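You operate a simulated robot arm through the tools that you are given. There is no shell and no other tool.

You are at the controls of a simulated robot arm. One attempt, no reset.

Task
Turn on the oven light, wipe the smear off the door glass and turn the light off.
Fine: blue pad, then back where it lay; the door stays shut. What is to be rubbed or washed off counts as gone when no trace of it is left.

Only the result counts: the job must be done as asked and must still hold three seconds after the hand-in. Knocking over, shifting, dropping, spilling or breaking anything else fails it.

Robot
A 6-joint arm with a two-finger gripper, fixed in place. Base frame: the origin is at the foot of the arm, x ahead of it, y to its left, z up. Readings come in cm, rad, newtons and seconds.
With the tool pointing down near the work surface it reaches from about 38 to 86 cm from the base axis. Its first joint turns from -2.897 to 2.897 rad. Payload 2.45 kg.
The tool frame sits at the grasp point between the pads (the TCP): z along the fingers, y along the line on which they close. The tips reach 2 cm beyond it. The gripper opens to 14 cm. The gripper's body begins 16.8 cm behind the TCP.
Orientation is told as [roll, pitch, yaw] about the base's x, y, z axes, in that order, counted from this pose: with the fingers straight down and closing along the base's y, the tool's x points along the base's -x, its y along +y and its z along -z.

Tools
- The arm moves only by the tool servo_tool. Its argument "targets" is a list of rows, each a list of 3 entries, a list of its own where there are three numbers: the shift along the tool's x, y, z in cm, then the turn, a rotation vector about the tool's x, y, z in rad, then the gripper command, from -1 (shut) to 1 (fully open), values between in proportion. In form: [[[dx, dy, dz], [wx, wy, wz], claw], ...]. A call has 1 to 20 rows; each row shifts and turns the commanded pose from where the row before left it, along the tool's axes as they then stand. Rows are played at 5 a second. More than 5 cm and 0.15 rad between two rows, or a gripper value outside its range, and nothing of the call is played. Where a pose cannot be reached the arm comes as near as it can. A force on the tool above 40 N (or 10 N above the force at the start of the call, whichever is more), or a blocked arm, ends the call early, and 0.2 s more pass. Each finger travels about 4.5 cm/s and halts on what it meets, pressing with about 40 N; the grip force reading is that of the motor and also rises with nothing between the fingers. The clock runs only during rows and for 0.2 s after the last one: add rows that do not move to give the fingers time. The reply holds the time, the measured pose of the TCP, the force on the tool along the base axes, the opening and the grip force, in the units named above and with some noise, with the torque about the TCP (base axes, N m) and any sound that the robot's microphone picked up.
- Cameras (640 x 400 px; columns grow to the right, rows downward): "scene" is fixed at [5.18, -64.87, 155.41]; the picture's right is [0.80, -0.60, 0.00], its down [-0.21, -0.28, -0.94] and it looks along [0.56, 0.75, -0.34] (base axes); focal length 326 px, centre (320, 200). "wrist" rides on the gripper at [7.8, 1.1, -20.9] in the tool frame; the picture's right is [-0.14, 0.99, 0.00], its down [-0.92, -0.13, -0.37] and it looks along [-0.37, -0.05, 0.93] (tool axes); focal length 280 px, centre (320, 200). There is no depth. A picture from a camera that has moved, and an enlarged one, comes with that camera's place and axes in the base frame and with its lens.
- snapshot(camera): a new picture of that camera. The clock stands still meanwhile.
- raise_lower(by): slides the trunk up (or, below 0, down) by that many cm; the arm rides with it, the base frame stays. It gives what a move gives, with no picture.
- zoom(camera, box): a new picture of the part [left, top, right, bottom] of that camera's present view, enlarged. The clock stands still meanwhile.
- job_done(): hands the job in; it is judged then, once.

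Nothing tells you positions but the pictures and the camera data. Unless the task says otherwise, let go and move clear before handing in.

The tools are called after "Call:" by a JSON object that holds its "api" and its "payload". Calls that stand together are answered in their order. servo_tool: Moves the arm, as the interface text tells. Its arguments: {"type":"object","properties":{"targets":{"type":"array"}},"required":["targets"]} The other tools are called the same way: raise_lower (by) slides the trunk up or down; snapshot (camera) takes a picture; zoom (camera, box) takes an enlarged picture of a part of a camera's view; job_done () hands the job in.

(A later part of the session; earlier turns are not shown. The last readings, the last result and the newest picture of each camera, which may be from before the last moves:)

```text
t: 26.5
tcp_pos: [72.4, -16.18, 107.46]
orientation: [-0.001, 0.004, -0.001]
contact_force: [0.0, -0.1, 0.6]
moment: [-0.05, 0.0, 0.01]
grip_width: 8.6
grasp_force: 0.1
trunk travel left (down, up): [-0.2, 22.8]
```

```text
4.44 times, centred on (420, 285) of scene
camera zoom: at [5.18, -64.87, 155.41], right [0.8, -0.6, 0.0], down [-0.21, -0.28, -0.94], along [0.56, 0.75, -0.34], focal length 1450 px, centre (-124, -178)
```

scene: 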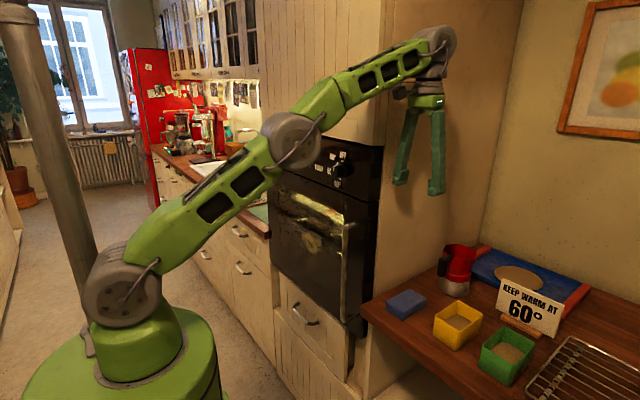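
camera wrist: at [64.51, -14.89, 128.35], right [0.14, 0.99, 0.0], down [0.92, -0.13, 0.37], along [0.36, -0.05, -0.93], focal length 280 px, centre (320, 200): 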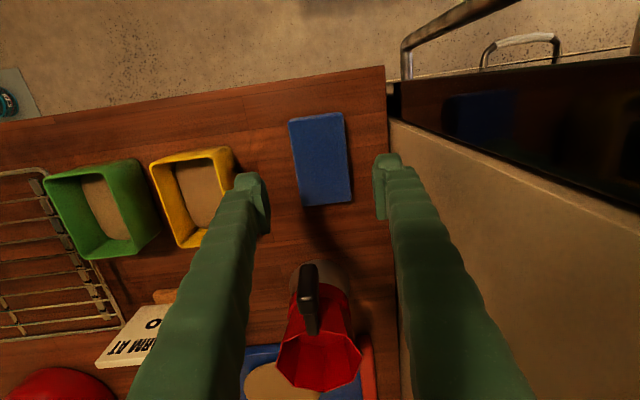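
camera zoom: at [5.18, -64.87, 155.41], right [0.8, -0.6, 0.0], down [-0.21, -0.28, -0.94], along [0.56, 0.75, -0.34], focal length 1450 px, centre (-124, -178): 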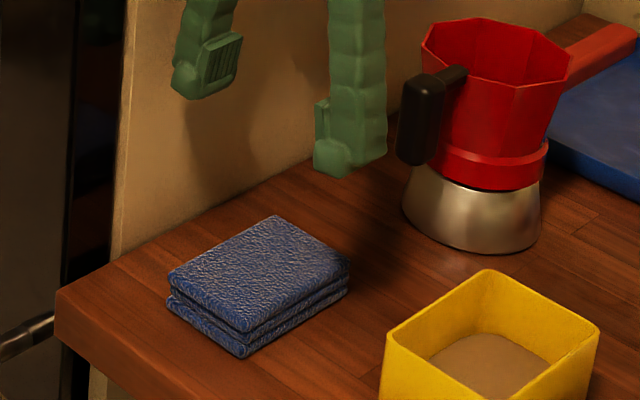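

The pad's top comes out near z 94.4 and it is about 2 cm thick. I'll lower the tips beside its upper half, to TCP z about 95.2, so that the lower half sticks out past the fingers for wiping.

Call:
{"api": "servo_tool", "payload": {"targets": [[[-0.25, 0.1, 2.5], [0, 0, 0], 0.23], [[-0.25, 0.1, 2.5], [0, 0, 0], 0.23], [[0, 0, 2.5], [0, 0, 0], 0.23], [[0, 0, 2], [0, 0, 0], 0.23], [[0, 0, 0], [0, 0, 0], 0.23]]}}

Call:
{"api": "snapshot", "payload": {"camera": "wrist"}}

Call:
{"api": "zoom", "payload": {"camera": "scene", "box": [370, 240, 470, 330]}}

```text
t: 27.7
tcp_pos: [73.02, -15.74, 98.17]
orientation: [-0.001, 0.002, 0.0]
contact_force: [-0.1, -0.1, 0.2]
moment: [0.02, 0.01, 0.01]
grip_width: 8.59
grasp_force: 0.0
trunk travel left (down, up): [-0.2, 22.8]
```

```text
taken
camera wrist: at [65.09, -14.5, 119.12], right [0.14, 0.99, 0.0], down [0.92, -0.13, 0.37], along [0.36, -0.05, -0.93], focal length 280 px, centre (320, 200)
```

wrist: 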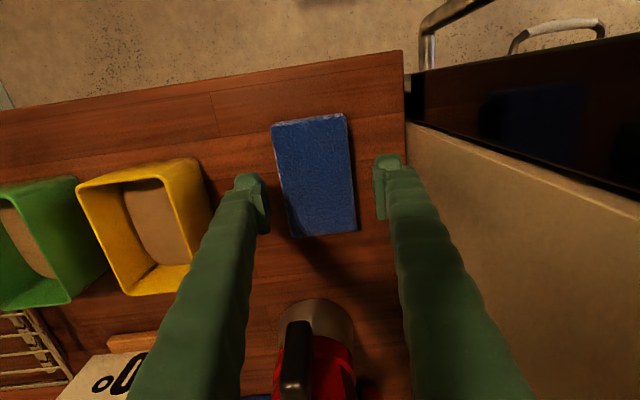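

```text
4.44 times, centred on (420, 285) of scene
camera zoom: at [5.18, -64.87, 155.41], right [0.8, -0.6, 0.0], down [-0.21, -0.28, -0.94], along [0.56, 0.75, -0.34], focal length 1450 px, centre (-124, -178)
```

zoom: 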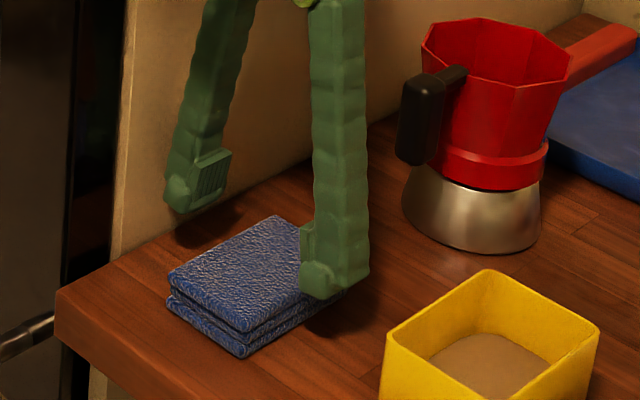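

The tips are above the table beside the pad. I'll check finger alignment in an enlarged view before the last descent.

Call:
{"api": "zoom", "payload": {"camera": "scene", "box": [400, 255, 460, 325]}}

Call:
{"api": "zoom", "payload": {"camera": "wrist", "box": [230, 90, 420, 250]}}

```text
5.71 times, centred on (430, 290) of scene
camera zoom: at [5.18, -64.87, 155.41], right [0.8, -0.6, 0.0], down [-0.21, -0.28, -0.94], along [0.56, 0.75, -0.34], focal length 1864 px, centre (-309, -314)
```

zoom: 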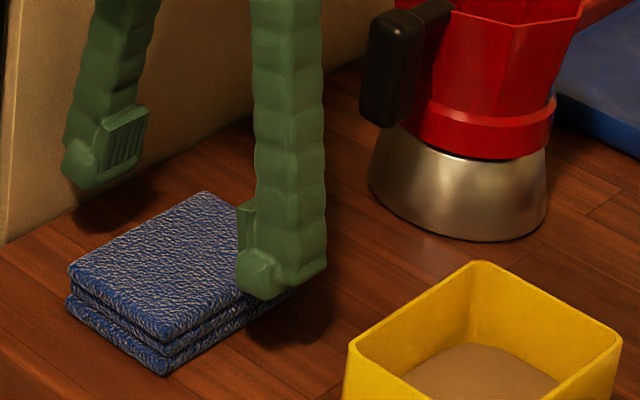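

```text
2.50 times, centred on (325, 170) of wrist
camera zoom: at [65.09, -14.5, 119.12], right [0.14, 0.99, 0.0], down [0.92, -0.13, 0.37], along [0.36, -0.05, -0.93], focal length 701 px, centre (308, 275)
```

zoom: 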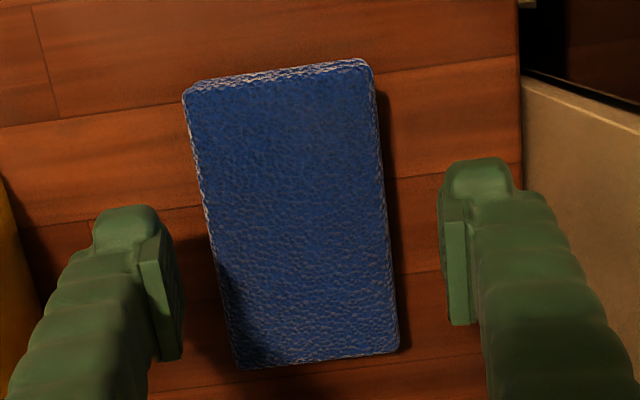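

The grip plates end slightly above the very tips, so I'll go a touch deeper, to about z 95.0, then look.

Call:
{"api": "servo_tool", "payload": {"targets": [[[0.05, -0.1, 1.2], [0, 0, 0], 0.23], [[0, 0, 1.2], [0, 0, 0], 0.23], [[0, 0, 0.8], [0, 0, 0], 0.23], [[0, 0, 0], [0, 0, 0], 0.23]]}}

Call:
{"api": "zoom", "payload": {"camera": "scene", "box": [380, 255, 460, 325]}}

Call:
{"api": "zoom", "payload": {"camera": "wrist", "box": [230, 90, 420, 250]}}

```text
t: 28.7
tcp_pos: [72.73, -15.95, 95.06]
orientation: [0.0, 0.002, 0.001]
contact_force: [0.4, -1.1, -0.6]
moment: [0.03, 0.0, 0.01]
grip_width: 8.63
grasp_force: 0.0
trunk travel left (down, up): [-0.2, 22.8]
```

```text
5.71 times, centred on (420, 290) of scene
camera zoom: at [5.18, -64.87, 155.41], right [0.8, -0.6, 0.0], down [-0.21, -0.28, -0.94], along [0.56, 0.75, -0.34], focal length 1864 px, centre (-251, -314)
```

zoom: 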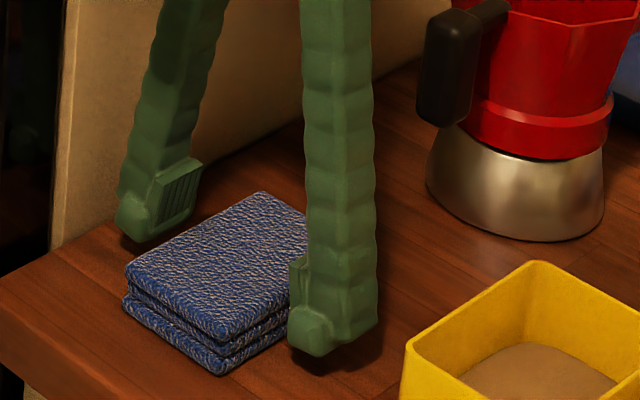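

```text
2.50 times, centred on (325, 170) of wrist
camera zoom: at [64.88, -14.75, 116.04], right [0.14, 0.99, 0.0], down [0.92, -0.13, 0.37], along [0.36, -0.05, -0.93], focal length 701 px, centre (308, 275)
```

zoom: 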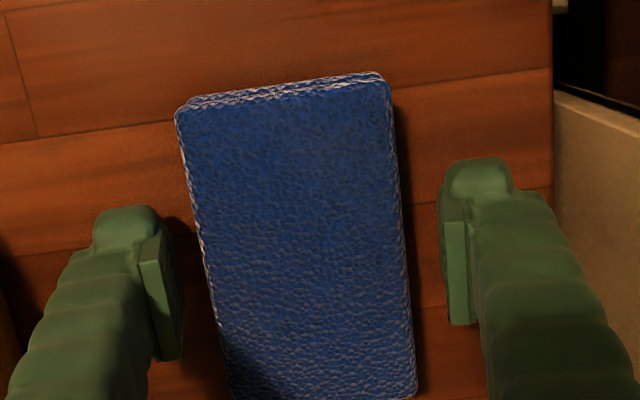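

The pad is centred between the fingers. I'll close on it.

Call:
{"api": "servo_tool", "payload": {"targets": [[[0, 0, 0], [0, 0, 0], 0.1], [[0, 0, 0], [0, 0, 0], 0], [[0, 0, 0], [0, 0, 0], -0.1], [[0, 0, 0], [0, 0, 0], -0.3], [[0, 0, 0], [0, 0, 0], -0.4], [[0, 0, 0], [0, 0, 0], -0.4]]}}

Call:
{"api": "zoom", "payload": {"camera": "scene", "box": [380, 255, 460, 325]}}

Call:
{"api": "zoom", "payload": {"camera": "wrist", "box": [230, 90, 420, 250]}}

```text
t: 30.1
tcp_pos: [72.81, -15.9, 95.05]
orientation: [-0.004, 0.001, -0.001]
contact_force: [-0.1, 0.0, -0.6]
moment: [-0.02, -0.01, -0.02]
grip_width: 6.43
grasp_force: 39.6
trunk travel left (down, up): [-0.2, 22.8]
```

```text
5.71 times, centred on (420, 290) of scene
camera zoom: at [5.18, -64.87, 155.41], right [0.8, -0.6, 0.0], down [-0.21, -0.28, -0.94], along [0.56, 0.75, -0.34], focal length 1864 px, centre (-251, -314)
```

zoom: 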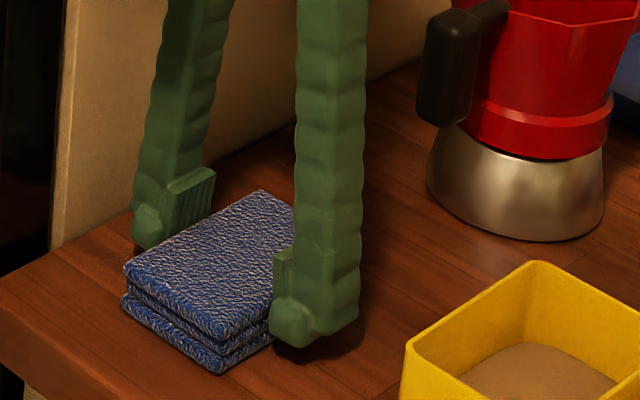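

```text
2.50 times, centred on (325, 170) of wrist
camera zoom: at [64.88, -14.74, 116.06], right [0.14, 0.99, 0.0], down [0.92, -0.13, 0.37], along [0.36, -0.05, -0.93], focal length 701 px, centre (308, 275)
```

zoom: 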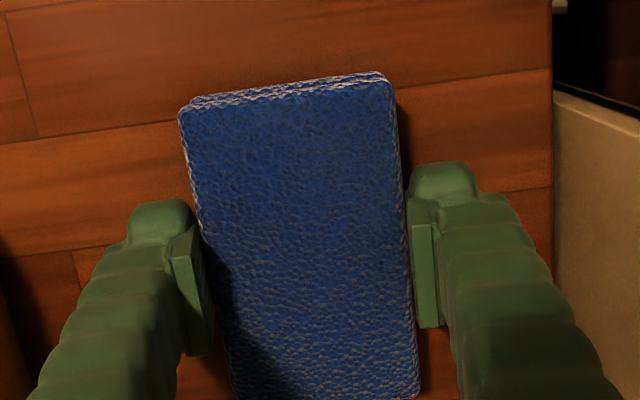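

The pad is gripped at 6.43 cm. I'll lift a few centimetres straight up and look at how far it protrudes past the fingertips.

Call:
{"api": "servo_tool", "payload": {"targets": [[[0, 0, -0.5], [0, 0, 0], -0.4], [[0, 0, -1], [0, 0, 0], -0.4], [[0, 0, -1.5], [0, 0, 0], -0.4], [[0, 0, -2], [0, 0, 0], -0.4], [[0, 0, 0], [0, 0, 0], -0.4]]}}

Call:
{"api": "zoom", "payload": {"camera": "scene", "box": [380, 235, 460, 305]}}

```text
t: 31.3
tcp_pos: [72.99, -15.91, 99.8]
orientation: [-0.001, 0.001, -0.002]
contact_force: [0.2, -0.1, -0.9]
moment: [0.0, 0.0, 0.01]
grip_width: 6.44
grasp_force: 39.6
trunk travel left (down, up): [-0.2, 22.8]
```

```text
5.71 times, centred on (420, 270) of scene
camera zoom: at [5.18, -64.87, 155.41], right [0.8, -0.6, 0.0], down [-0.21, -0.28, -0.94], along [0.56, 0.75, -0.34], focal length 1864 px, centre (-251, -200)
```

zoom: 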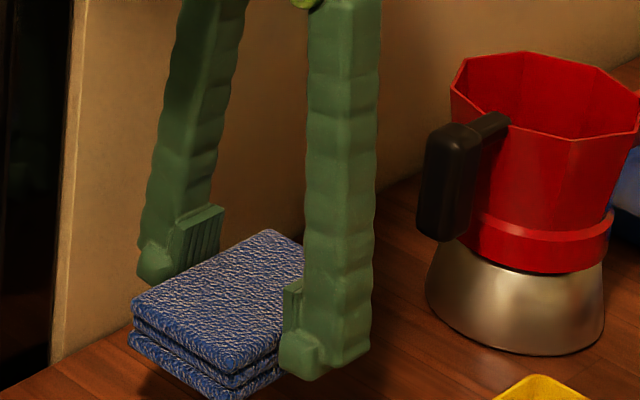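

The pad is held level, with its lower layer below the tips. I'll raise it well clear, then pull back out over the counter edge.

Call:
{"api": "servo_tool", "payload": {"targets": [[[0, 0, -3], [0, 0, 0], -0.4], [[0, 0, -3], [0, 0, 0], -0.4], [[0, 0, -3], [0, 0, 0], -0.4], [[0, 0, -3], [0, 0, 0], -0.4], [[0, 0, -3], [0, 0, 0], -0.4], [[0, 0, -3], [0, 0, 0], -0.4], [[0, 0, -3], [0, 0, 0], -0.4], [[0, 0, -3], [0, 0, 0], -0.4], [[3, 0, 0], [0, 0, 0], -0.4], [[3, 0, 0], [0, 0, 0], -0.4], [[3, 0, 0], [0, 0, 0], -0.4], [[3, 0, 0], [0, 0, 0], -0.4], [[3, 0, 0], [0, 0, 0], -0.4], [[3, 0, 0], [0, 0, 0], -0.4], [[3, 0, 0], [0, 0, 0], -0.4], [[0, 0, 0], [0, 0, 0], -0.4]]}}

Call:
{"api": "zoom", "payload": {"camera": "scene", "box": [300, 100, 460, 260]}}

Call:
{"api": "snapshot", "payload": {"camera": "scene"}}

```text
t: 34.7
tcp_pos: [52.08, -15.93, 123.77]
orientation: [-0.001, 0.004, -0.001]
contact_force: [0.5, -0.4, 0.1]
moment: [-0.05, -0.05, 0.0]
grip_width: 6.43
grasp_force: 39.8
trunk travel left (down, up): [-0.2, 22.8]
```

```text
2.50 times, centred on (380, 180) of scene
camera zoom: at [5.18, -64.87, 155.41], right [0.8, -0.6, 0.0], down [-0.21, -0.28, -0.94], along [0.56, 0.75, -0.34], focal length 815 px, centre (170, 250)
```

zoom: 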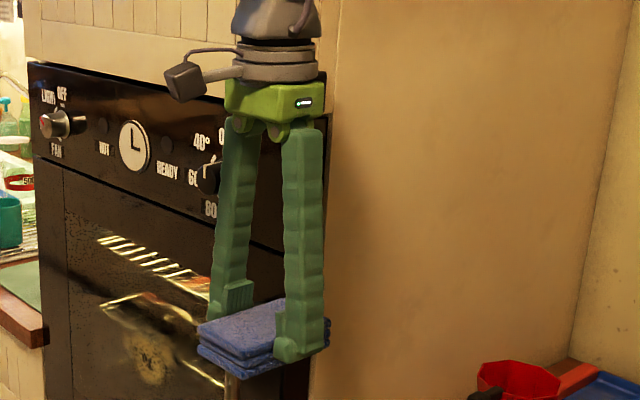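

```text
taken
```

scene: 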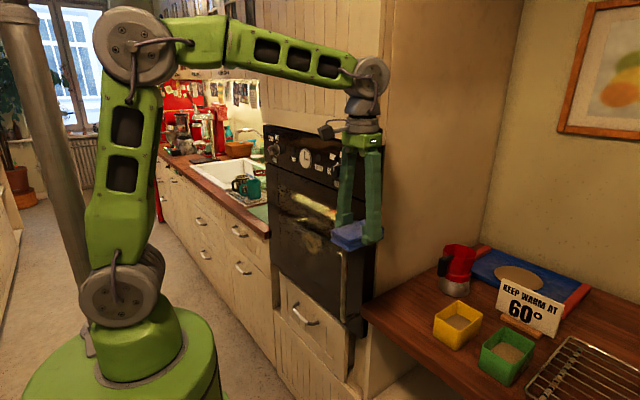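

The pad is out over open floor. I'll check how far it stands past the tips.

Call:
{"api": "zoom", "payload": {"camera": "scene", "box": [325, 195, 395, 255]}}

```text
6.67 times, centred on (360, 225) of scene
camera zoom: at [5.18, -64.87, 155.41], right [0.8, -0.6, 0.0], down [-0.21, -0.28, -0.94], along [0.56, 0.75, -0.34], focal length 2174 px, centre (53, 33)
```

zoom: 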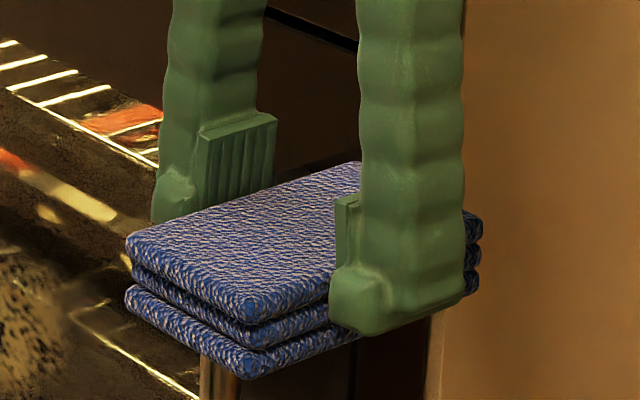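

The pad stands about 0.35 cm proud of the tips, which is enough for light pressure. Now I'll raise the trunk back, so that the arm isn't folded tight when the tool points at the glass.

Call:
{"api": "raise_lower", "payload": {"by": 15}}

Call:
{"api": "servo_tool", "payload": {"targets": [[[0, 3, 1], [0, 0, 0], -0.4], [[0, 4, 1], [0, 0, 0], -0.4], [[0, 4, 1], [0, 0, 0], -0.4], [[0, 4, 1], [0, 0, 0], -0.4], [[0, 4, 1], [0, 0, 0], -0.4], [[0, 4, 1], [0, 0, 0], -0.4], [[0, 4, 1], [0, 0, 0], -0.4], [[0, 4, 1], [0, 0, 0], -0.4], [[0, 4, 1], [0, 0, 0], -0.4], [[0, 2, 1], [0, 0, 0], -0.4], [[0, 0, 0], [0, 0, 0], -0.4]]}}

Call:
{"api": "snapshot", "payload": {"camera": "scene"}}

```text
t: 36.4
tcp_pos: [52.02, -15.93, 138.86]
orientation: [-0.004, 0.0, 0.001]
contact_force: [0.0, -1.1, -0.1]
moment: [0.03, 0.02, -0.03]
grip_width: 6.41
grasp_force: 39.4
trunk travel left (down, up): [-15.2, 7.8]
```

```text
t: 38.8
tcp_pos: [51.94, 21.11, 129.05]
orientation: [-0.002, 0.001, -0.001]
contact_force: [-0.2, 0.3, -0.2]
moment: [0.0, 0.0, -0.03]
grip_width: 6.45
grasp_force: 40.4
trunk travel left (down, up): [-15.2, 7.8]
```

```text
taken
```

scene: 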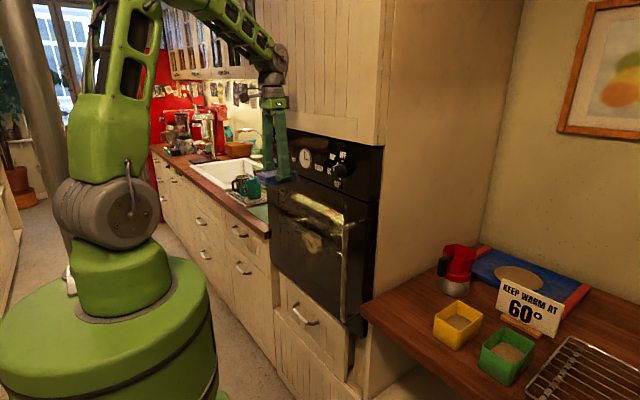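

To tip the tool forward without over-folding, I'll raise the trunk further. Then I'll lower the hand in front of the door, about 3 cm clear of it, before pitching.

Call:
{"api": "raise_lower", "payload": {"by": 7.5}}

Call:
{"api": "servo_tool", "payload": {"targets": [[[0, 0, 3], [0, 0, 0], -0.4], [[0, 0, 4], [0, 0, 0], -0.4], [[0, 0, 4], [0, 0, 0], -0.4], [[0, 0, 4], [0, 0, 0], -0.4], [[0, 0, 4], [0, 0, 0], -0.4], [[0, 0, 4], [0, 0, 0], -0.4], [[0, 0, 4], [0, 0, 0], -0.4], [[0, 0, 4], [0, 0, 0], -0.4], [[-1.5, 0, 4], [0, 0, 0], -0.4], [[-2, 0, 2.5], [0, 0, 0], -0.4], [[-1.5, 0, 0], [0, 0, 0], -0.4], [[0, 0, 0], [0, 0, 0], -0.4]]}}

Call:
{"api": "snapshot", "payload": {"camera": "scene"}}

Call:
{"api": "snapshot", "payload": {"camera": "wrist"}}

```text
t: 40.0
tcp_pos: [52.0, 21.19, 136.44]
orientation: [-0.002, 0.002, 0.002]
contact_force: [-0.9, 0.3, -1.2]
moment: [-0.01, -0.02, 0.02]
grip_width: 6.44
grasp_force: 40.0
trunk travel left (down, up): [-22.7, 0.3]
```

```text
t: 42.5
tcp_pos: [56.89, 21.19, 98.93]
orientation: [-0.002, 0.001, 0.001]
contact_force: [0.1, 0.4, -1.3]
moment: [0.03, 0.01, 0.02]
grip_width: 6.44
grasp_force: 39.9
trunk travel left (down, up): [-22.7, 0.3]
```

```text
taken
```

scene: 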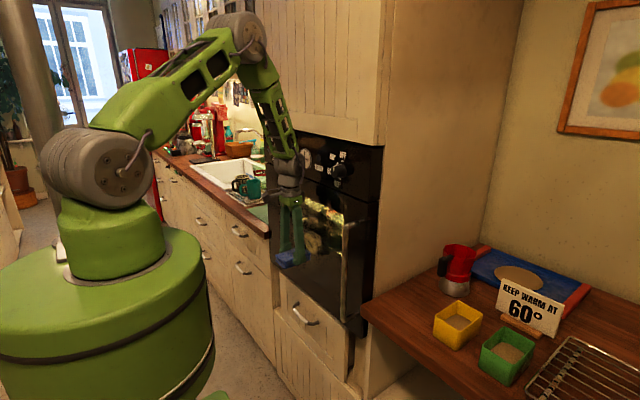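

```text
taken
camera wrist: at [49.0, 22.36, 119.77], right [0.14, 0.99, 0.0], down [0.92, -0.13, 0.37], along [0.36, -0.05, -0.93], focal length 280 px, centre (320, 200)
```

wrist: 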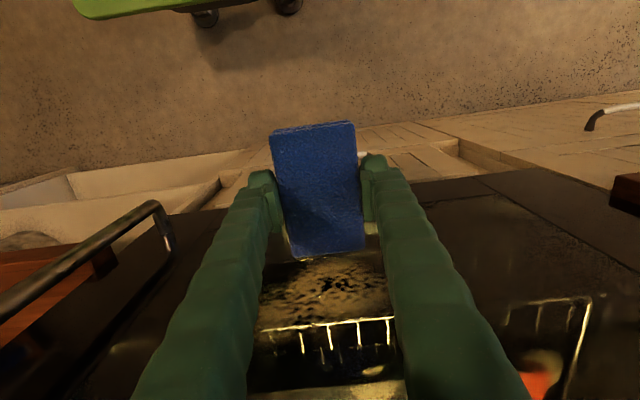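

The smear is visible just beyond the pad. I'll enlarge it to pin down its extent before tipping the tool forward.

Call:
{"api": "zoom", "payload": {"camera": "wrist", "box": [220, 180, 440, 360]}}

```text
2.22 times, centred on (330, 270) of wrist
camera zoom: at [49.0, 22.36, 119.77], right [0.14, 0.99, 0.0], down [0.92, -0.13, 0.37], along [0.36, -0.05, -0.93], focal length 623 px, centre (298, 44)
```

zoom: 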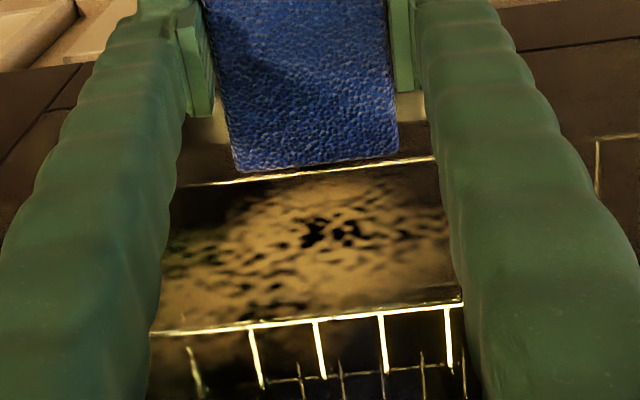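

The smear spans roughly y 13–28, z 94–104 on the glass. I'll tip the tool forward now, holding the pad in place short of the door.

Call:
{"api": "servo_tool", "payload": {"targets": [[[0, 0, 0], [0, -0.1428, 0], -0.4], [[0, 0, 0], [0, -0.1428, 0], -0.4], [[0, 0, 0], [0, -0.1428, 0], -0.4], [[0, 0, 0], [0, -0.1428, 0], -0.4], [[0, 0, 0], [0, -0.1428, 0], -0.4], [[0, 0, 0], [0, -0.1428, 0], -0.4], [[0, 0, 0], [0, -0.1428, 0], -0.4], [[0, 0, 0], [0, -0.1428, 0], -0.4], [[0, 0, 0], [0, -0.1428, 0], -0.4], [[0, 0, 0], [0, -0.1428, 0], -0.4], [[0, 0, 0], [0, -0.1428, 0], -0.4], [[0, 0, 0], [0, 0, 0], -0.4]]}}

Call:
{"api": "snapshot", "payload": {"camera": "scene"}}

Call:
{"api": "snapshot", "payload": {"camera": "wrist"}}

```text
t: 44.0
tcp_pos: [58.83, 21.47, 100.2]
orientation: [-0.113, -0.677, 0.058]
contact_force: [-14.2, 1.6, -1.4]
moment: [-0.1, -0.02, 0.31]
grip_width: 6.44
grasp_force: 40.3
out of reach, approached as far as the arm can: row 2, 3, 5, 6, 7
trunk travel left (down, up): [-22.7, 0.3]
stopped in row 7: the force on the tool passed its limit at 55 N (the readings are from after the stop); the commanded pose is now the measured one
```

```text
taken
```

scene: 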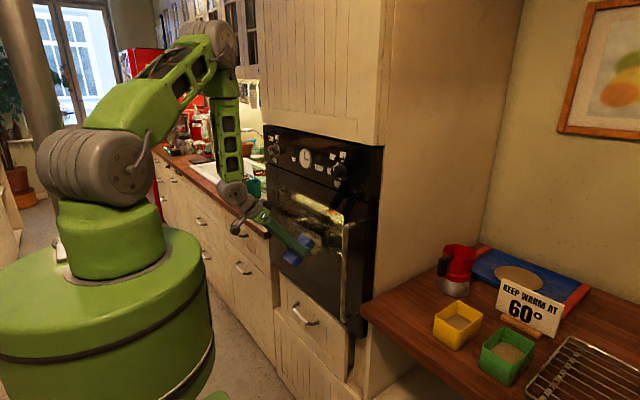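

```text
taken
camera wrist: at [39.27, 23.78, 111.39], right [0.12, 0.99, 0.0], down [0.48, -0.06, 0.87], along [0.87, -0.11, -0.49], focal length 280 px, centre (320, 200)
```

wrist: 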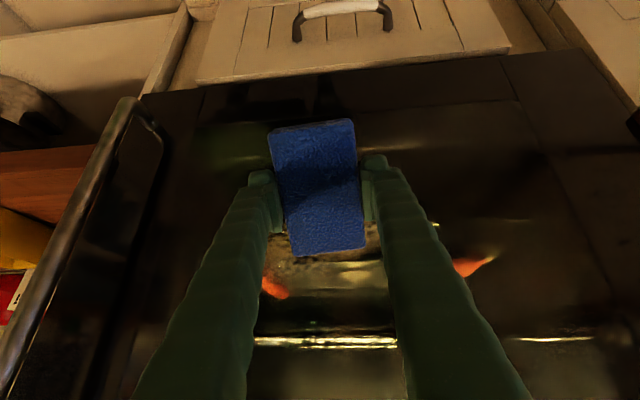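

The pitching ran into the wrist's limits here. The hand drifted forward and the pad's edge bumped the glass, but the grip width is unchanged. I'll back away first and inspect.

Call:
{"api": "servo_tool", "payload": {"targets": [[[1.17, -0.02, -0.94], [0, 0, 0], -0.4], [[1.17, -0.02, -0.94], [0, 0, 0], -0.4], [[0, 0, 0], [0, 0, 0], -0.4]]}}

Call:
{"api": "zoom", "payload": {"camera": "scene", "box": [200, 120, 400, 300]}}

Call:
{"api": "snapshot", "payload": {"camera": "wrist"}}

```text
t: 44.8
tcp_pos: [56.86, 22.17, 101.09]
orientation: [-0.123, -0.682, 0.059]
contact_force: [0.5, -0.3, 0.0]
moment: [0.0, 0.0, 0.0]
grip_width: 6.44
grasp_force: 40.0
out of reach, approached as far as the arm can: row 1, 2
trunk travel left (down, up): [-22.7, 0.3]
```

```text
2.22 times, centred on (300, 210) of scene
camera zoom: at [5.18, -64.87, 155.41], right [0.8, -0.6, 0.0], down [-0.21, -0.28, -0.94], along [0.56, 0.75, -0.34], focal length 725 px, centre (364, 178)
```

zoom: 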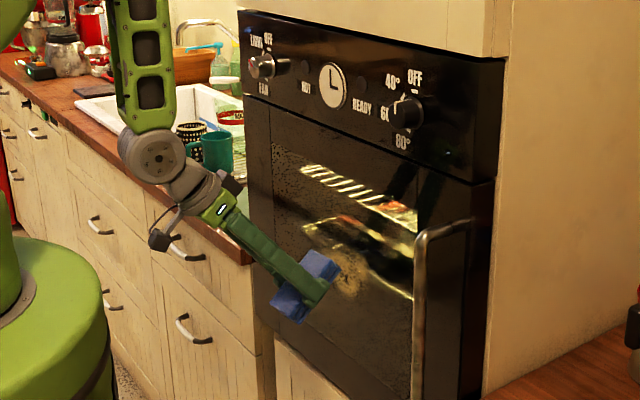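

```text
taken
camera wrist: at [37.39, 24.77, 112.21], right [0.12, 0.99, -0.01], down [0.48, -0.06, 0.88], along [0.87, -0.11, -0.48], focal length 280 px, centre (320, 200)
```

wrist: 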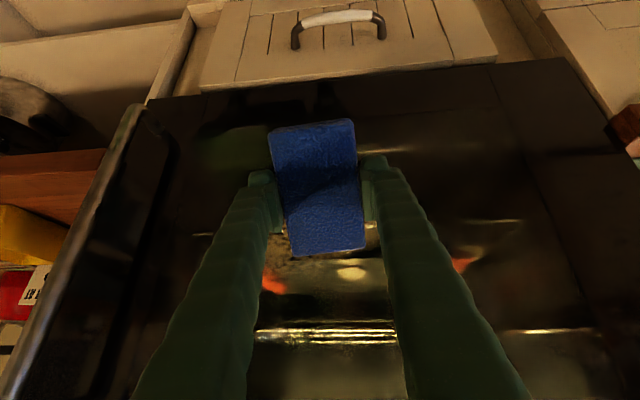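

The pad is still square in the grip. The wrist can't bend this far up with the arm low, so pressing the pad's flat underside on the glass isn't reachable here. With the tool straight down, though, the pad's front end already faces the glass, and strips can be wiped with it. I'll return to tool-down.

Call:
{"api": "servo_tool", "payload": {"targets": [[[0.3, 0, -0.2], [-0.0194, 0.1368, 0.0034], -0.4], [[0, 0, 0], [-0.0194, 0.1368, 0.0034], -0.4], [[0, 0, 0], [-0.0194, 0.1368, 0.0034], -0.4], [[0, 0, 0], [-0.0194, 0.1368, 0.0034], -0.4], [[0, 0, 0], [-0.0194, 0.1368, 0.0034], -0.4], [[0, 0, 0], [0, 0, 0], -0.4], [[0, 0, 0], [0, 0, 0], -0.4]]}}

Call:
{"api": "snapshot", "payload": {"camera": "wrist"}}

Call:
{"api": "zoom", "payload": {"camera": "scene", "box": [220, 110, 400, 300]}}

```text
t: 46.4
tcp_pos: [56.75, 20.3, 100.89]
orientation: [-0.071, -0.187, 0.0]
contact_force: [-0.4, -0.4, -0.7]
moment: [0.0, 0.02, -0.02]
grip_width: 6.42
grasp_force: 39.7
out of reach, approached as far as the arm can: row 4, 5
trunk travel left (down, up): [-22.7, 0.3]
```

```text
taken
camera wrist: at [45.04, 22.98, 119.9], right [0.15, 0.99, -0.04], down [0.83, -0.1, 0.54], along [0.53, -0.12, -0.84], focal length 280 px, centre (320, 200)
```

wrist: 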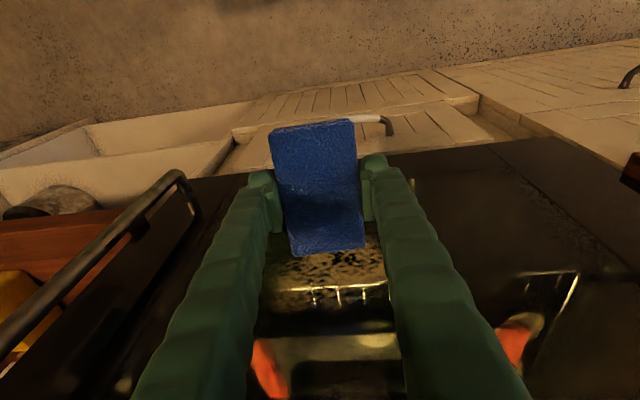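

```text
2.11 times, centred on (310, 205) of scene
camera zoom: at [5.18, -64.87, 155.41], right [0.8, -0.6, 0.0], down [-0.21, -0.28, -0.94], along [0.56, 0.75, -0.34], focal length 687 px, centre (341, 190)
```

zoom: 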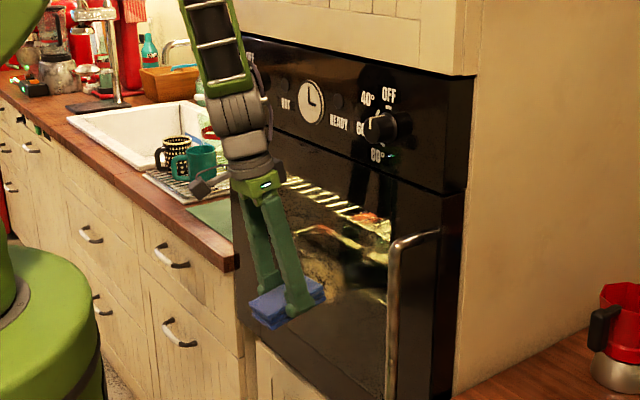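

The wrist is passing near its aligned (singular) position, and the hand is still clear of the door. I'll finish straightening in small steps.

Call:
{"api": "servo_tool", "payload": {"targets": [[[0, 0, 0], [-0.018, 0.047, 0], -0.4], [[0, 0, 0], [-0.018, 0.047, 0], -0.4], [[0, 0, 0], [-0.018, 0.047, 0], -0.4], [[0, 0, 0], [-0.018, 0.047, 0], -0.4], [[0, 0, 0], [0, 0, 0], -0.4], [[0, 0, 0], [0, 0, 0], -0.4]]}}

Call:
{"api": "zoom", "payload": {"camera": "scene", "box": [220, 110, 400, 300]}}

```text
t: 47.8
tcp_pos: [56.85, 20.24, 100.93]
orientation: [0.001, 0.002, -0.008]
contact_force: [-0.2, 0.1, -0.5]
moment: [0.01, 0.0, 0.06]
grip_width: 6.44
grasp_force: 39.7
trunk travel left (down, up): [-22.7, 0.3]
```

```text
2.11 times, centred on (310, 205) of scene
camera zoom: at [5.18, -64.87, 155.41], right [0.8, -0.6, 0.0], down [-0.21, -0.28, -0.94], along [0.56, 0.75, -0.34], focal length 687 px, centre (341, 190)
```

zoom: 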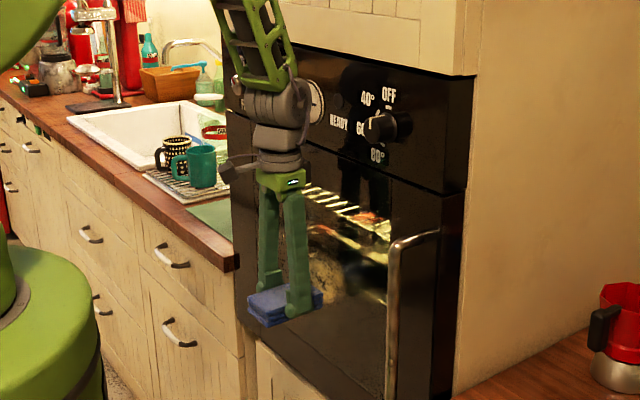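

The tool is straight down again. I'll move up and then lower the trunk by the same amount, so the wrist sits far from its singular position for the wiping.

Call:
{"api": "servo_tool", "payload": {"targets": [[[0, 0, -2], [0, 0, 0], -0.4], [[0, 0, -3], [0, 0, 0], -0.4], [[0, 0, -3], [0, 0, 0], -0.4], [[0, 0, -3], [0, 0, 0], -0.4], [[0, 0, -3], [0, 0, 0], -0.4], [[0, 0, 0], [0, 0, 0.008], -0.4]]}}

Call:
{"api": "raise_lower", "payload": {"by": -13}}

Call:
{"api": "snapshot", "payload": {"camera": "scene"}}

Call:
{"api": "snapshot", "payload": {"camera": "wrist"}}

```text
t: 49.2
tcp_pos: [56.7, 20.56, 114.91]
orientation: [0.0, 0.002, -0.015]
contact_force: [0.4, 0.4, -1.0]
moment: [0.01, 0.0, -0.01]
grip_width: 6.43
grasp_force: 39.5
trunk travel left (down, up): [-22.7, 0.3]
```

```text
t: 50.8
tcp_pos: [56.77, 20.47, 101.99]
orientation: [-0.001, -0.002, -0.016]
contact_force: [-0.2, 0.0, 0.3]
moment: [0.0, 0.02, -0.01]
grip_width: 6.44
grasp_force: 40.2
trunk travel left (down, up): [-9.7, 13.3]
```

```text
taken
```

scene: 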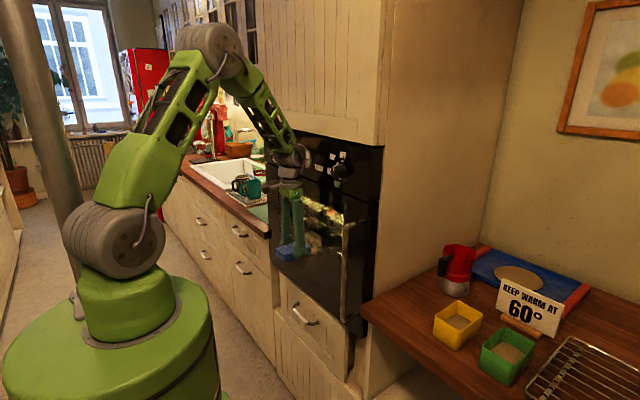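

```text
taken
camera wrist: at [48.81, 21.71, 122.81], right [0.15, 0.99, 0.0], down [0.92, -0.14, 0.37], along [0.36, -0.06, -0.93], focal length 280 px, centre (320, 200)
```

wrist: 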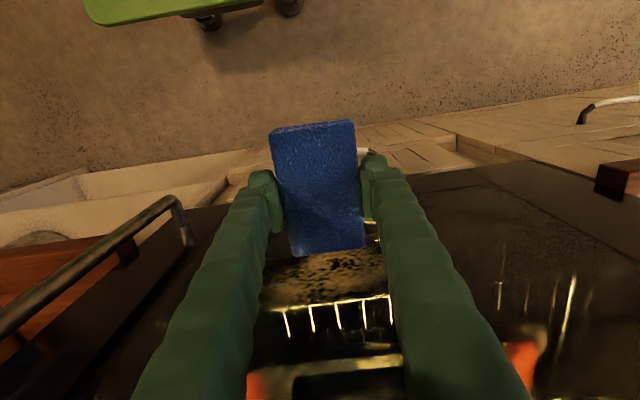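

Good posture now. Before touching, I'll take a close look at the smear and the glass from the scene camera.

Call:
{"api": "zoom", "payload": {"camera": "scene", "box": [265, 190, 375, 290]}}

Call:
{"api": "zoom", "payload": {"camera": "wrist", "box": [220, 200, 440, 360]}}

```text
4.00 times, centred on (320, 240) of scene
camera zoom: at [5.18, -64.87, 155.41], right [0.8, -0.6, 0.0], down [-0.21, -0.28, -0.94], along [0.56, 0.75, -0.34], focal length 1305 px, centre (320, 40)
```

zoom: 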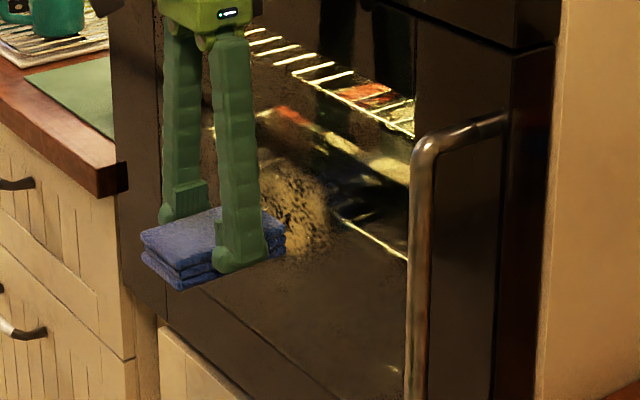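

```text
2.50 times, centred on (330, 280) of wrist
camera zoom: at [48.81, 21.71, 122.81], right [0.15, 0.99, 0.0], down [0.92, -0.14, 0.37], along [0.36, -0.06, -0.93], focal length 701 px, centre (295, 0)
```

zoom: 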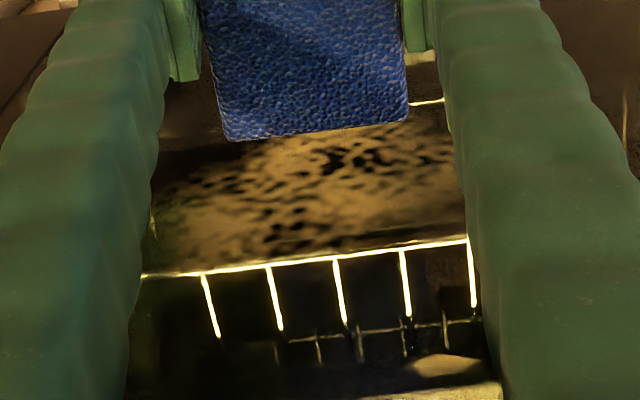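

The smear spans about y 14–28.5, z 96–105. I'll move to its lower right corner just off the glass, fix the small yaw error, then feel for contact in small steps.

Call:
{"api": "servo_tool", "payload": {"targets": [[[0, -3, 2], [0, 0, -0.016], -0.4], [[0, -3, 2], [0, 0, 0], -0.4], [[0, -3, 2], [0, 0, 0], -0.4], [[-1, -2.5, 0], [0, 0, 0], -0.4], [[-1, 0, 0], [0, 0, 0], -0.4], [[-0.7, 0, 0], [0, 0, 0], -0.4], [[0, 0, 0], [0, 0, 0], -0.4], [[0, 0, 0], [0, 0, 0], -0.4]]}}

Call:
{"api": "zoom", "payload": {"camera": "scene", "box": [265, 190, 375, 290]}}

```text
t: 52.6
tcp_pos: [59.09, 8.91, 95.84]
orientation: [-0.002, 0.005, 0.0]
contact_force: [0.2, -0.5, -0.7]
moment: [0.01, 0.03, 0.0]
grip_width: 6.44
grasp_force: 40.4
trunk travel left (down, up): [-9.7, 13.3]
```

```text
4.00 times, centred on (320, 240) of scene
camera zoom: at [5.18, -64.87, 155.41], right [0.8, -0.6, 0.0], down [-0.21, -0.28, -0.94], along [0.56, 0.75, -0.34], focal length 1305 px, centre (320, 40)
```

zoom: 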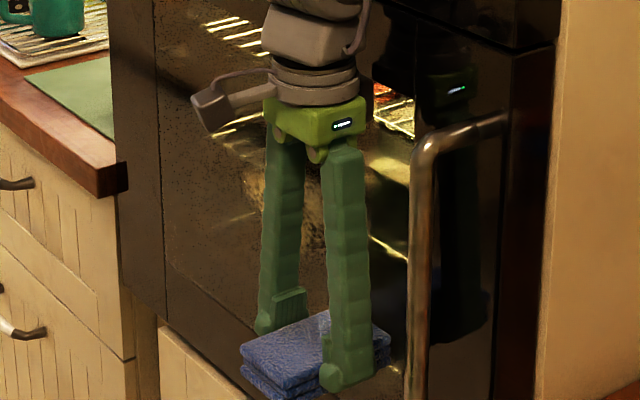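

The hand is clear of the handle. Now small steps forward to feel for the glass.

Call:
{"api": "servo_tool", "payload": {"targets": [[[-0.5, 0, 0], [0, 0, 0], -0.4], [[-0.3, 0, 0], [0, 0, 0], -0.4], [[-0.2, 0, 0], [0, 0, 0], -0.4], [[-0.2, 0, 0], [0, 0, 0], -0.4], [[0, 0, 0], [0, 0, 0], -0.4]]}}

```text
t: 53.8
tcp_pos: [59.33, 9.21, 95.88]
orientation: [-0.005, 0.007, 0.002]
contact_force: [-0.1, 0.2, 0.4]
moment: [0.01, 0.02, -0.04]
grip_width: 6.43
grasp_force: 40.0
trunk travel left (down, up): [-9.7, 13.3]
```

The reading moved less than I commanded and shows no contact. I'll let it settle and read again.

Call:
{"api": "servo_tool", "payload": {"targets": [[[0, 0, 0], [0, 0, 0], -0.4], [[0, 0, 0], [0, 0, 0], -0.4]]}}

Call:
{"api": "zoom", "payload": {"camera": "scene", "box": [285, 190, 375, 290]}}

Call:
{"api": "snapshot", "payload": {"camera": "wrist"}}

```text
t: 54.4
tcp_pos: [59.32, 9.15, 95.88]
orientation: [-0.004, 0.006, 0.002]
contact_force: [-1.2, -0.1, -0.6]
moment: [0.02, -0.01, -0.02]
grip_width: 6.45
grasp_force: 39.7
trunk travel left (down, up): [-9.7, 13.3]
```

```text
4.00 times, centred on (330, 240) of scene
camera zoom: at [5.18, -64.87, 155.41], right [0.8, -0.6, 0.0], down [-0.21, -0.28, -0.94], along [0.56, 0.75, -0.34], focal length 1305 px, centre (280, 40)
```

zoom: 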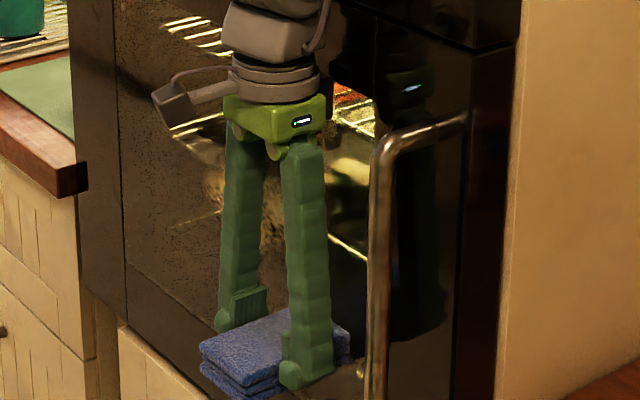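

```text
taken
camera wrist: at [51.45, 10.33, 116.89], right [0.14, 0.99, -0.01], down [0.92, -0.13, 0.36], along [0.36, -0.05, -0.93], focal length 280 px, centre (320, 200)
```

wrist: 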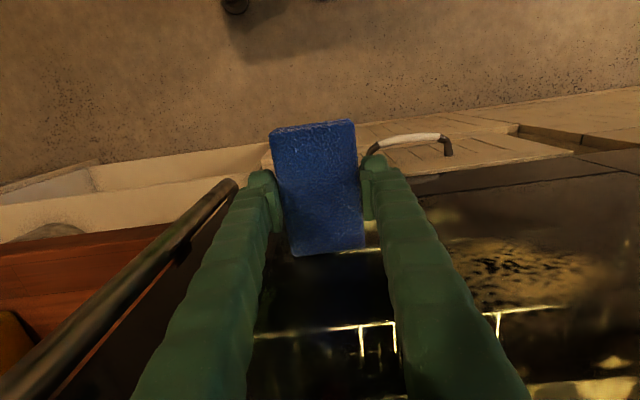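

The command advanced 1.2 cm but the hand only 0.2 cm, with nothing at the tool, so some other part of the arm may be touching the oven. I'll look at the wrist and panel area closely.

Call:
{"api": "zoom", "payload": {"camera": "scene", "box": [270, 110, 400, 240]}}

Call:
{"api": "snapshot", "payload": {"camera": "scene"}}

```text
3.08 times, centred on (335, 175) of scene
camera zoom: at [5.18, -64.87, 155.41], right [0.8, -0.6, 0.0], down [-0.21, -0.28, -0.94], along [0.56, 0.75, -0.34], focal length 1004 px, centre (274, 277)
```

zoom: 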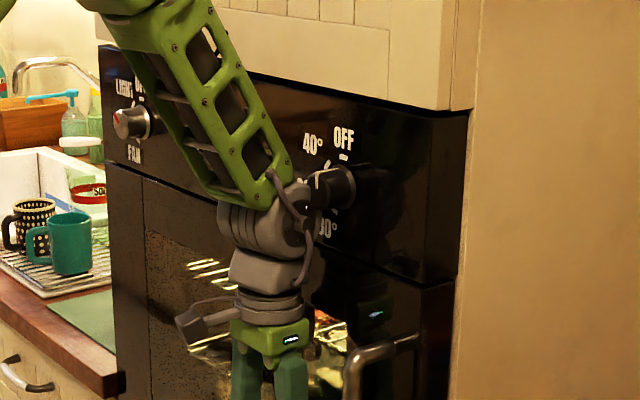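

```text
taken
```

scene: 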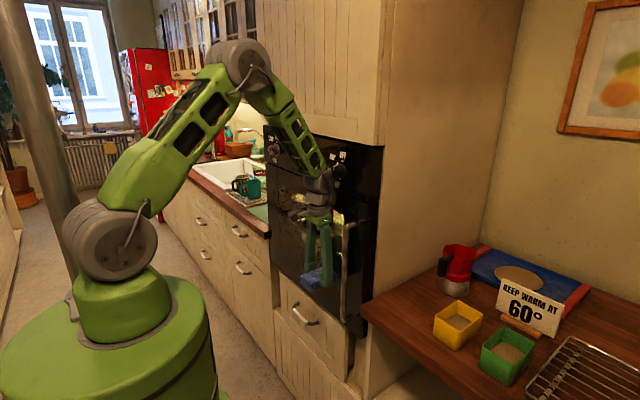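

The wrist joint is up against the control panel near the right-hand knob. I'll back straight off right away and check that knob.

Call:
{"api": "servo_tool", "payload": {"targets": [[[0.6, 0, 0], [0, 0, 0], -0.4], [[0.9, 0, 0], [0, 0, 0], -0.4], [[1.5, 0, 0], [0, 0, 0], -0.4], [[2, 0, 0], [0, 0, 0], -0.4], [[0, 0, 0], [0, 0, 0], -0.4]]}}

Call:
{"api": "zoom", "payload": {"camera": "scene", "box": [270, 110, 400, 240]}}

Call:
{"api": "zoom", "payload": {"camera": "scene", "box": [320, 140, 380, 200]}}

```text
t: 55.6
tcp_pos: [55.73, 9.09, 95.89]
orientation: [-0.001, 0.0, -0.001]
contact_force: [0.9, 0.0, -0.3]
moment: [-0.01, 0.02, -0.02]
grip_width: 6.45
grasp_force: 40.0
trunk travel left (down, up): [-9.7, 13.3]
```

```text
3.08 times, centred on (335, 175) of scene
camera zoom: at [5.18, -64.87, 155.41], right [0.8, -0.6, 0.0], down [-0.21, -0.28, -0.94], along [0.56, 0.75, -0.34], focal length 1004 px, centre (274, 277)
```

zoom: 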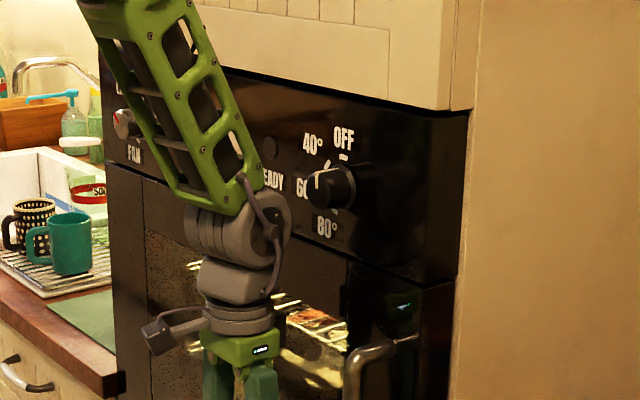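

```text
6.67 times, centred on (350, 170) of scene
camera zoom: at [5.18, -64.87, 155.41], right [0.8, -0.6, 0.0], down [-0.21, -0.28, -0.94], along [0.56, 0.75, -0.34], focal length 2174 px, centre (120, 400)
```

zoom: 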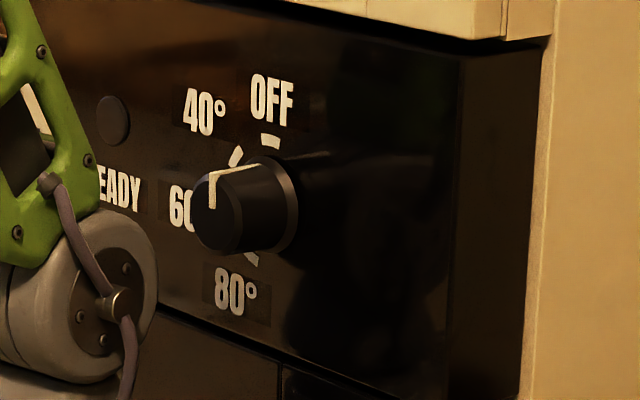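

The right knob is still at OFF, so no harm was done. Straight-down wiping would jam the wrist joint against the panel. The forward-pointing pose worked on the left side at the knob, so I'll pitch there, where the wrist bends sideways, and then carry the forward pose across to the smear. First I'll lift and move left in free air.

Call:
{"api": "servo_tool", "payload": {"targets": [[[1.5, 0, -3], [0, 0, 0], -0.4], [[1.5, 0, -4], [0, 0, 0], -0.4], [[0.8, 0, -4], [0, 0, 0], -0.4], [[0, 0, -4], [0, 0, 0], -0.4], [[0, 0, -4], [0, 0, 0], -0.4], [[0, 2, -4], [0, 0, 0], -0.4], [[0, 3, -4], [0, 0, 0], -0.4], [[0, 3, -4], [0, 0, 0], -0.4], [[0, 3, -3], [0, 0, 0], -0.4], [[0, 4, 0], [0, 0, 0], -0.4], [[0, 4, 0], [0, 0, 0], -0.4], [[0, 4, 0], [0, 0, 0], -0.4], [[0, 4, 0], [0, 0, 0], -0.4], [[0, 4, 0], [0, 0, 0], -0.4], [[0, 3, 0], [0, 0, 0], -0.4], [[0, 0, 0], [0, 0, 0], -0.4]]}}

Call:
{"api": "snapshot", "payload": {"camera": "scene"}}

```text
t: 59.0
tcp_pos: [51.86, 42.66, 129.96]
orientation: [0.001, 0.002, 0.001]
contact_force: [0.3, 0.5, 0.1]
moment: [0.0, -0.01, -0.03]
grip_width: 6.45
grasp_force: 39.7
trunk travel left (down, up): [-9.7, 13.3]
```

```text
taken
```

scene: 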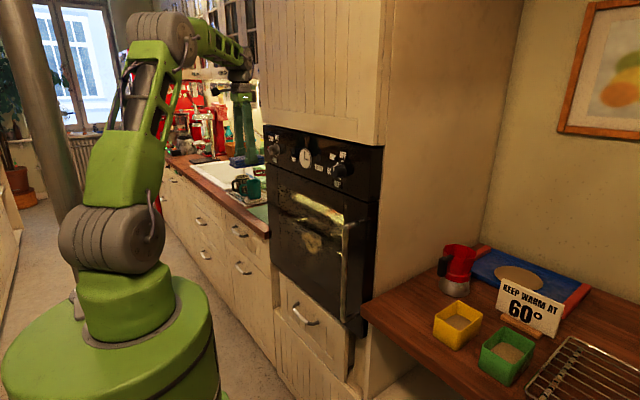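

I'll bring the trunk down to the height at which this pitch motion worked before.

Call:
{"api": "servo_tool", "payload": {"targets": [[[0, 0, -3], [0, 0, 0], -0.4], [[0, 0, -3], [0, 0, 0], -0.4], [[0, 0, -3], [0, 0, 0], -0.4], [[0, 0, 0], [0, 0, 0], -0.4]]}}

Call:
{"api": "raise_lower", "payload": {"by": -9.5}}

Call:
{"api": "servo_tool", "payload": {"targets": [[[0, 0, 0], [0, -0.1428, 0], -0.4], [[0, 0, 0], [0, -0.1428, 0], -0.4], [[0, 0, 0], [0, -0.1428, 0], -0.4], [[0, 0, 0], [0, -0.1428, 0], -0.4], [[0, 0, 0], [0, -0.1428, 0], -0.4], [[0, 0, 0], [0, -0.1428, 0], -0.4], [[0, 0, 0], [0, -0.1428, 0], -0.4], [[0, 0, 0], [0, -0.1428, 0], -0.4], [[0, 0, 0], [0, -0.1428, 0], -0.4], [[0, 0, 0], [0, -0.1428, 0], -0.4], [[0, 0, 0], [0, -0.1428, 0], -0.4], [[0, 0, 0], [0, 0, 0], -0.4]]}}

Call:
{"api": "snapshot", "payload": {"camera": "scene"}}

Call:
{"api": "snapshot", "payload": {"camera": "wrist"}}

```text
t: 60.0
tcp_pos: [52.17, 42.77, 138.98]
orientation: [-0.001, 0.001, 0.001]
contact_force: [-0.3, 0.7, -0.6]
moment: [0.02, -0.03, -0.04]
grip_width: 6.44
grasp_force: 40.5
trunk travel left (down, up): [-9.7, 13.3]
```

```text
t: 61.3
tcp_pos: [52.18, 42.82, 129.54]
orientation: [0.0, -0.001, 0.001]
contact_force: [0.0, 0.7, -0.9]
moment: [0.0, 0.0, -0.02]
grip_width: 6.46
grasp_force: 40.2
trunk travel left (down, up): [-0.2, 22.8]
```

```text
t: 63.9
tcp_pos: [52.12, 42.8, 129.53]
orientation: [2.108, -1.57, -2.106]
contact_force: [0.6, 0.4, -0.9]
moment: [0.01, 0.03, 0.01]
grip_width: 6.45
grasp_force: 40.6
trunk travel left (down, up): [-0.2, 22.8]
```

```text
taken
```

scene: 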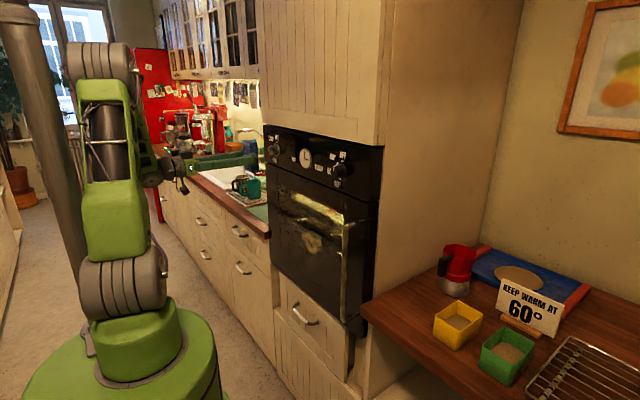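

```text
taken
camera wrist: at [31.01, 43.91, 121.71], right [0.0, 0.99, 0.14], down [-0.37, -0.13, 0.92], along [0.93, -0.05, 0.37], focal length 280 px, centre (320, 200)
```

wrist: 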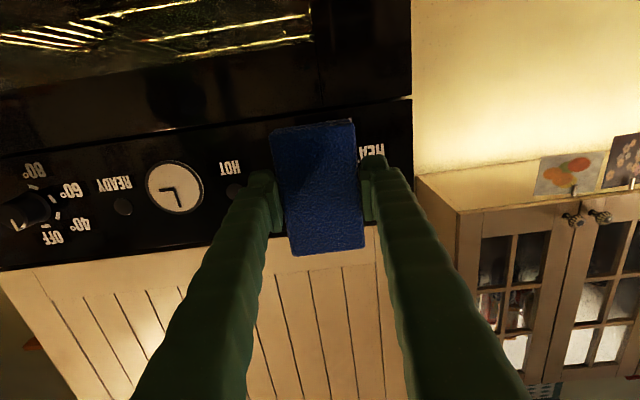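

The forward pose works here, and the pad is held square. Now I'll move forward a little and down while still on the left side, watching for reach problems.

Call:
{"api": "servo_tool", "payload": {"targets": [[[1, 0, 1], [0, 0, 0], -0.4], [[1.5, 0, 1], [0, 0, 0], -0.4], [[1.5, 0, 1], [0, 0, 0], -0.4], [[2, 0, 1], [0, 0, 0], -0.4], [[2, 0, 1], [0, 0, 0], -0.4], [[2, 0, 0.5], [0, 0, 0], -0.4], [[0, 0, 0], [0, 0, 0], -0.4]]}}

```text
t: 65.5
tcp_pos: [57.44, 42.73, 119.54]
orientation: [0.671, -1.569, -0.67]
contact_force: [-0.4, 0.1, -0.1]
moment: [0.0, -0.01, 0.01]
grip_width: 6.43
grasp_force: 40.6
trunk travel left (down, up): [-0.2, 22.8]
```

Tracking well. I'll raise the trunk to keep the elbow open and then lower the hand further.

Call:
{"api": "raise_lower", "payload": {"by": 12}}

Call:
{"api": "servo_tool", "payload": {"targets": [[[2, 0, 0], [0, 0, 0], -0.4], [[3, 0, 0], [0, 0, 0], -0.4], [[3, 0, 0], [0, 0, 0], -0.4], [[3, 0, 0], [0, 0, 0], -0.4], [[3, 0, 0], [0, 0, 0], -0.4], [[3, 0, 0], [0, 0, 0], -0.4], [[3, 0, 0], [0, 0, 0], -0.4], [[3, 0, 0], [0, 0, 0], -0.4], [[0, 0, 0], [0, 0, 0], -0.4]]}}

Call:
{"api": "snapshot", "payload": {"camera": "scene"}}

```text
t: 67.0
tcp_pos: [57.45, 42.72, 131.38]
orientation: [0.151, -1.571, -0.151]
contact_force: [0.0, -0.9, -0.9]
moment: [0.03, 0.01, 0.0]
grip_width: 6.43
grasp_force: 40.2
trunk travel left (down, up): [-12.2, 10.8]
```

```text
t: 69.0
tcp_pos: [58.12, 44.08, 108.76]
orientation: [-1.125, -1.563, 1.122]
contact_force: [-0.4, 0.6, -0.7]
moment: [0.04, -0.01, -0.05]
grip_width: 6.44
grasp_force: 40.1
out of reach, approached as far as the arm can: row 7, 8
trunk travel left (down, up): [-12.2, 10.8]
```

```text
taken
```

scene: 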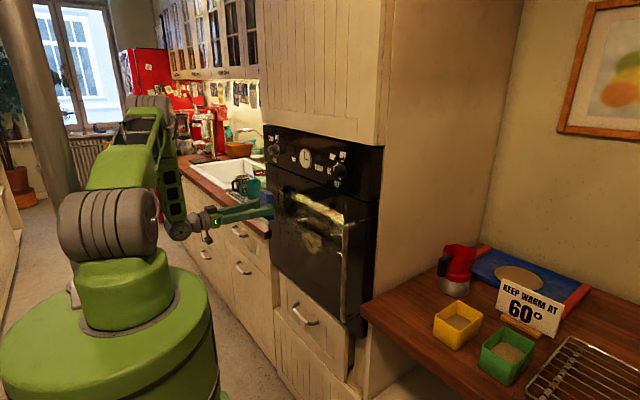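

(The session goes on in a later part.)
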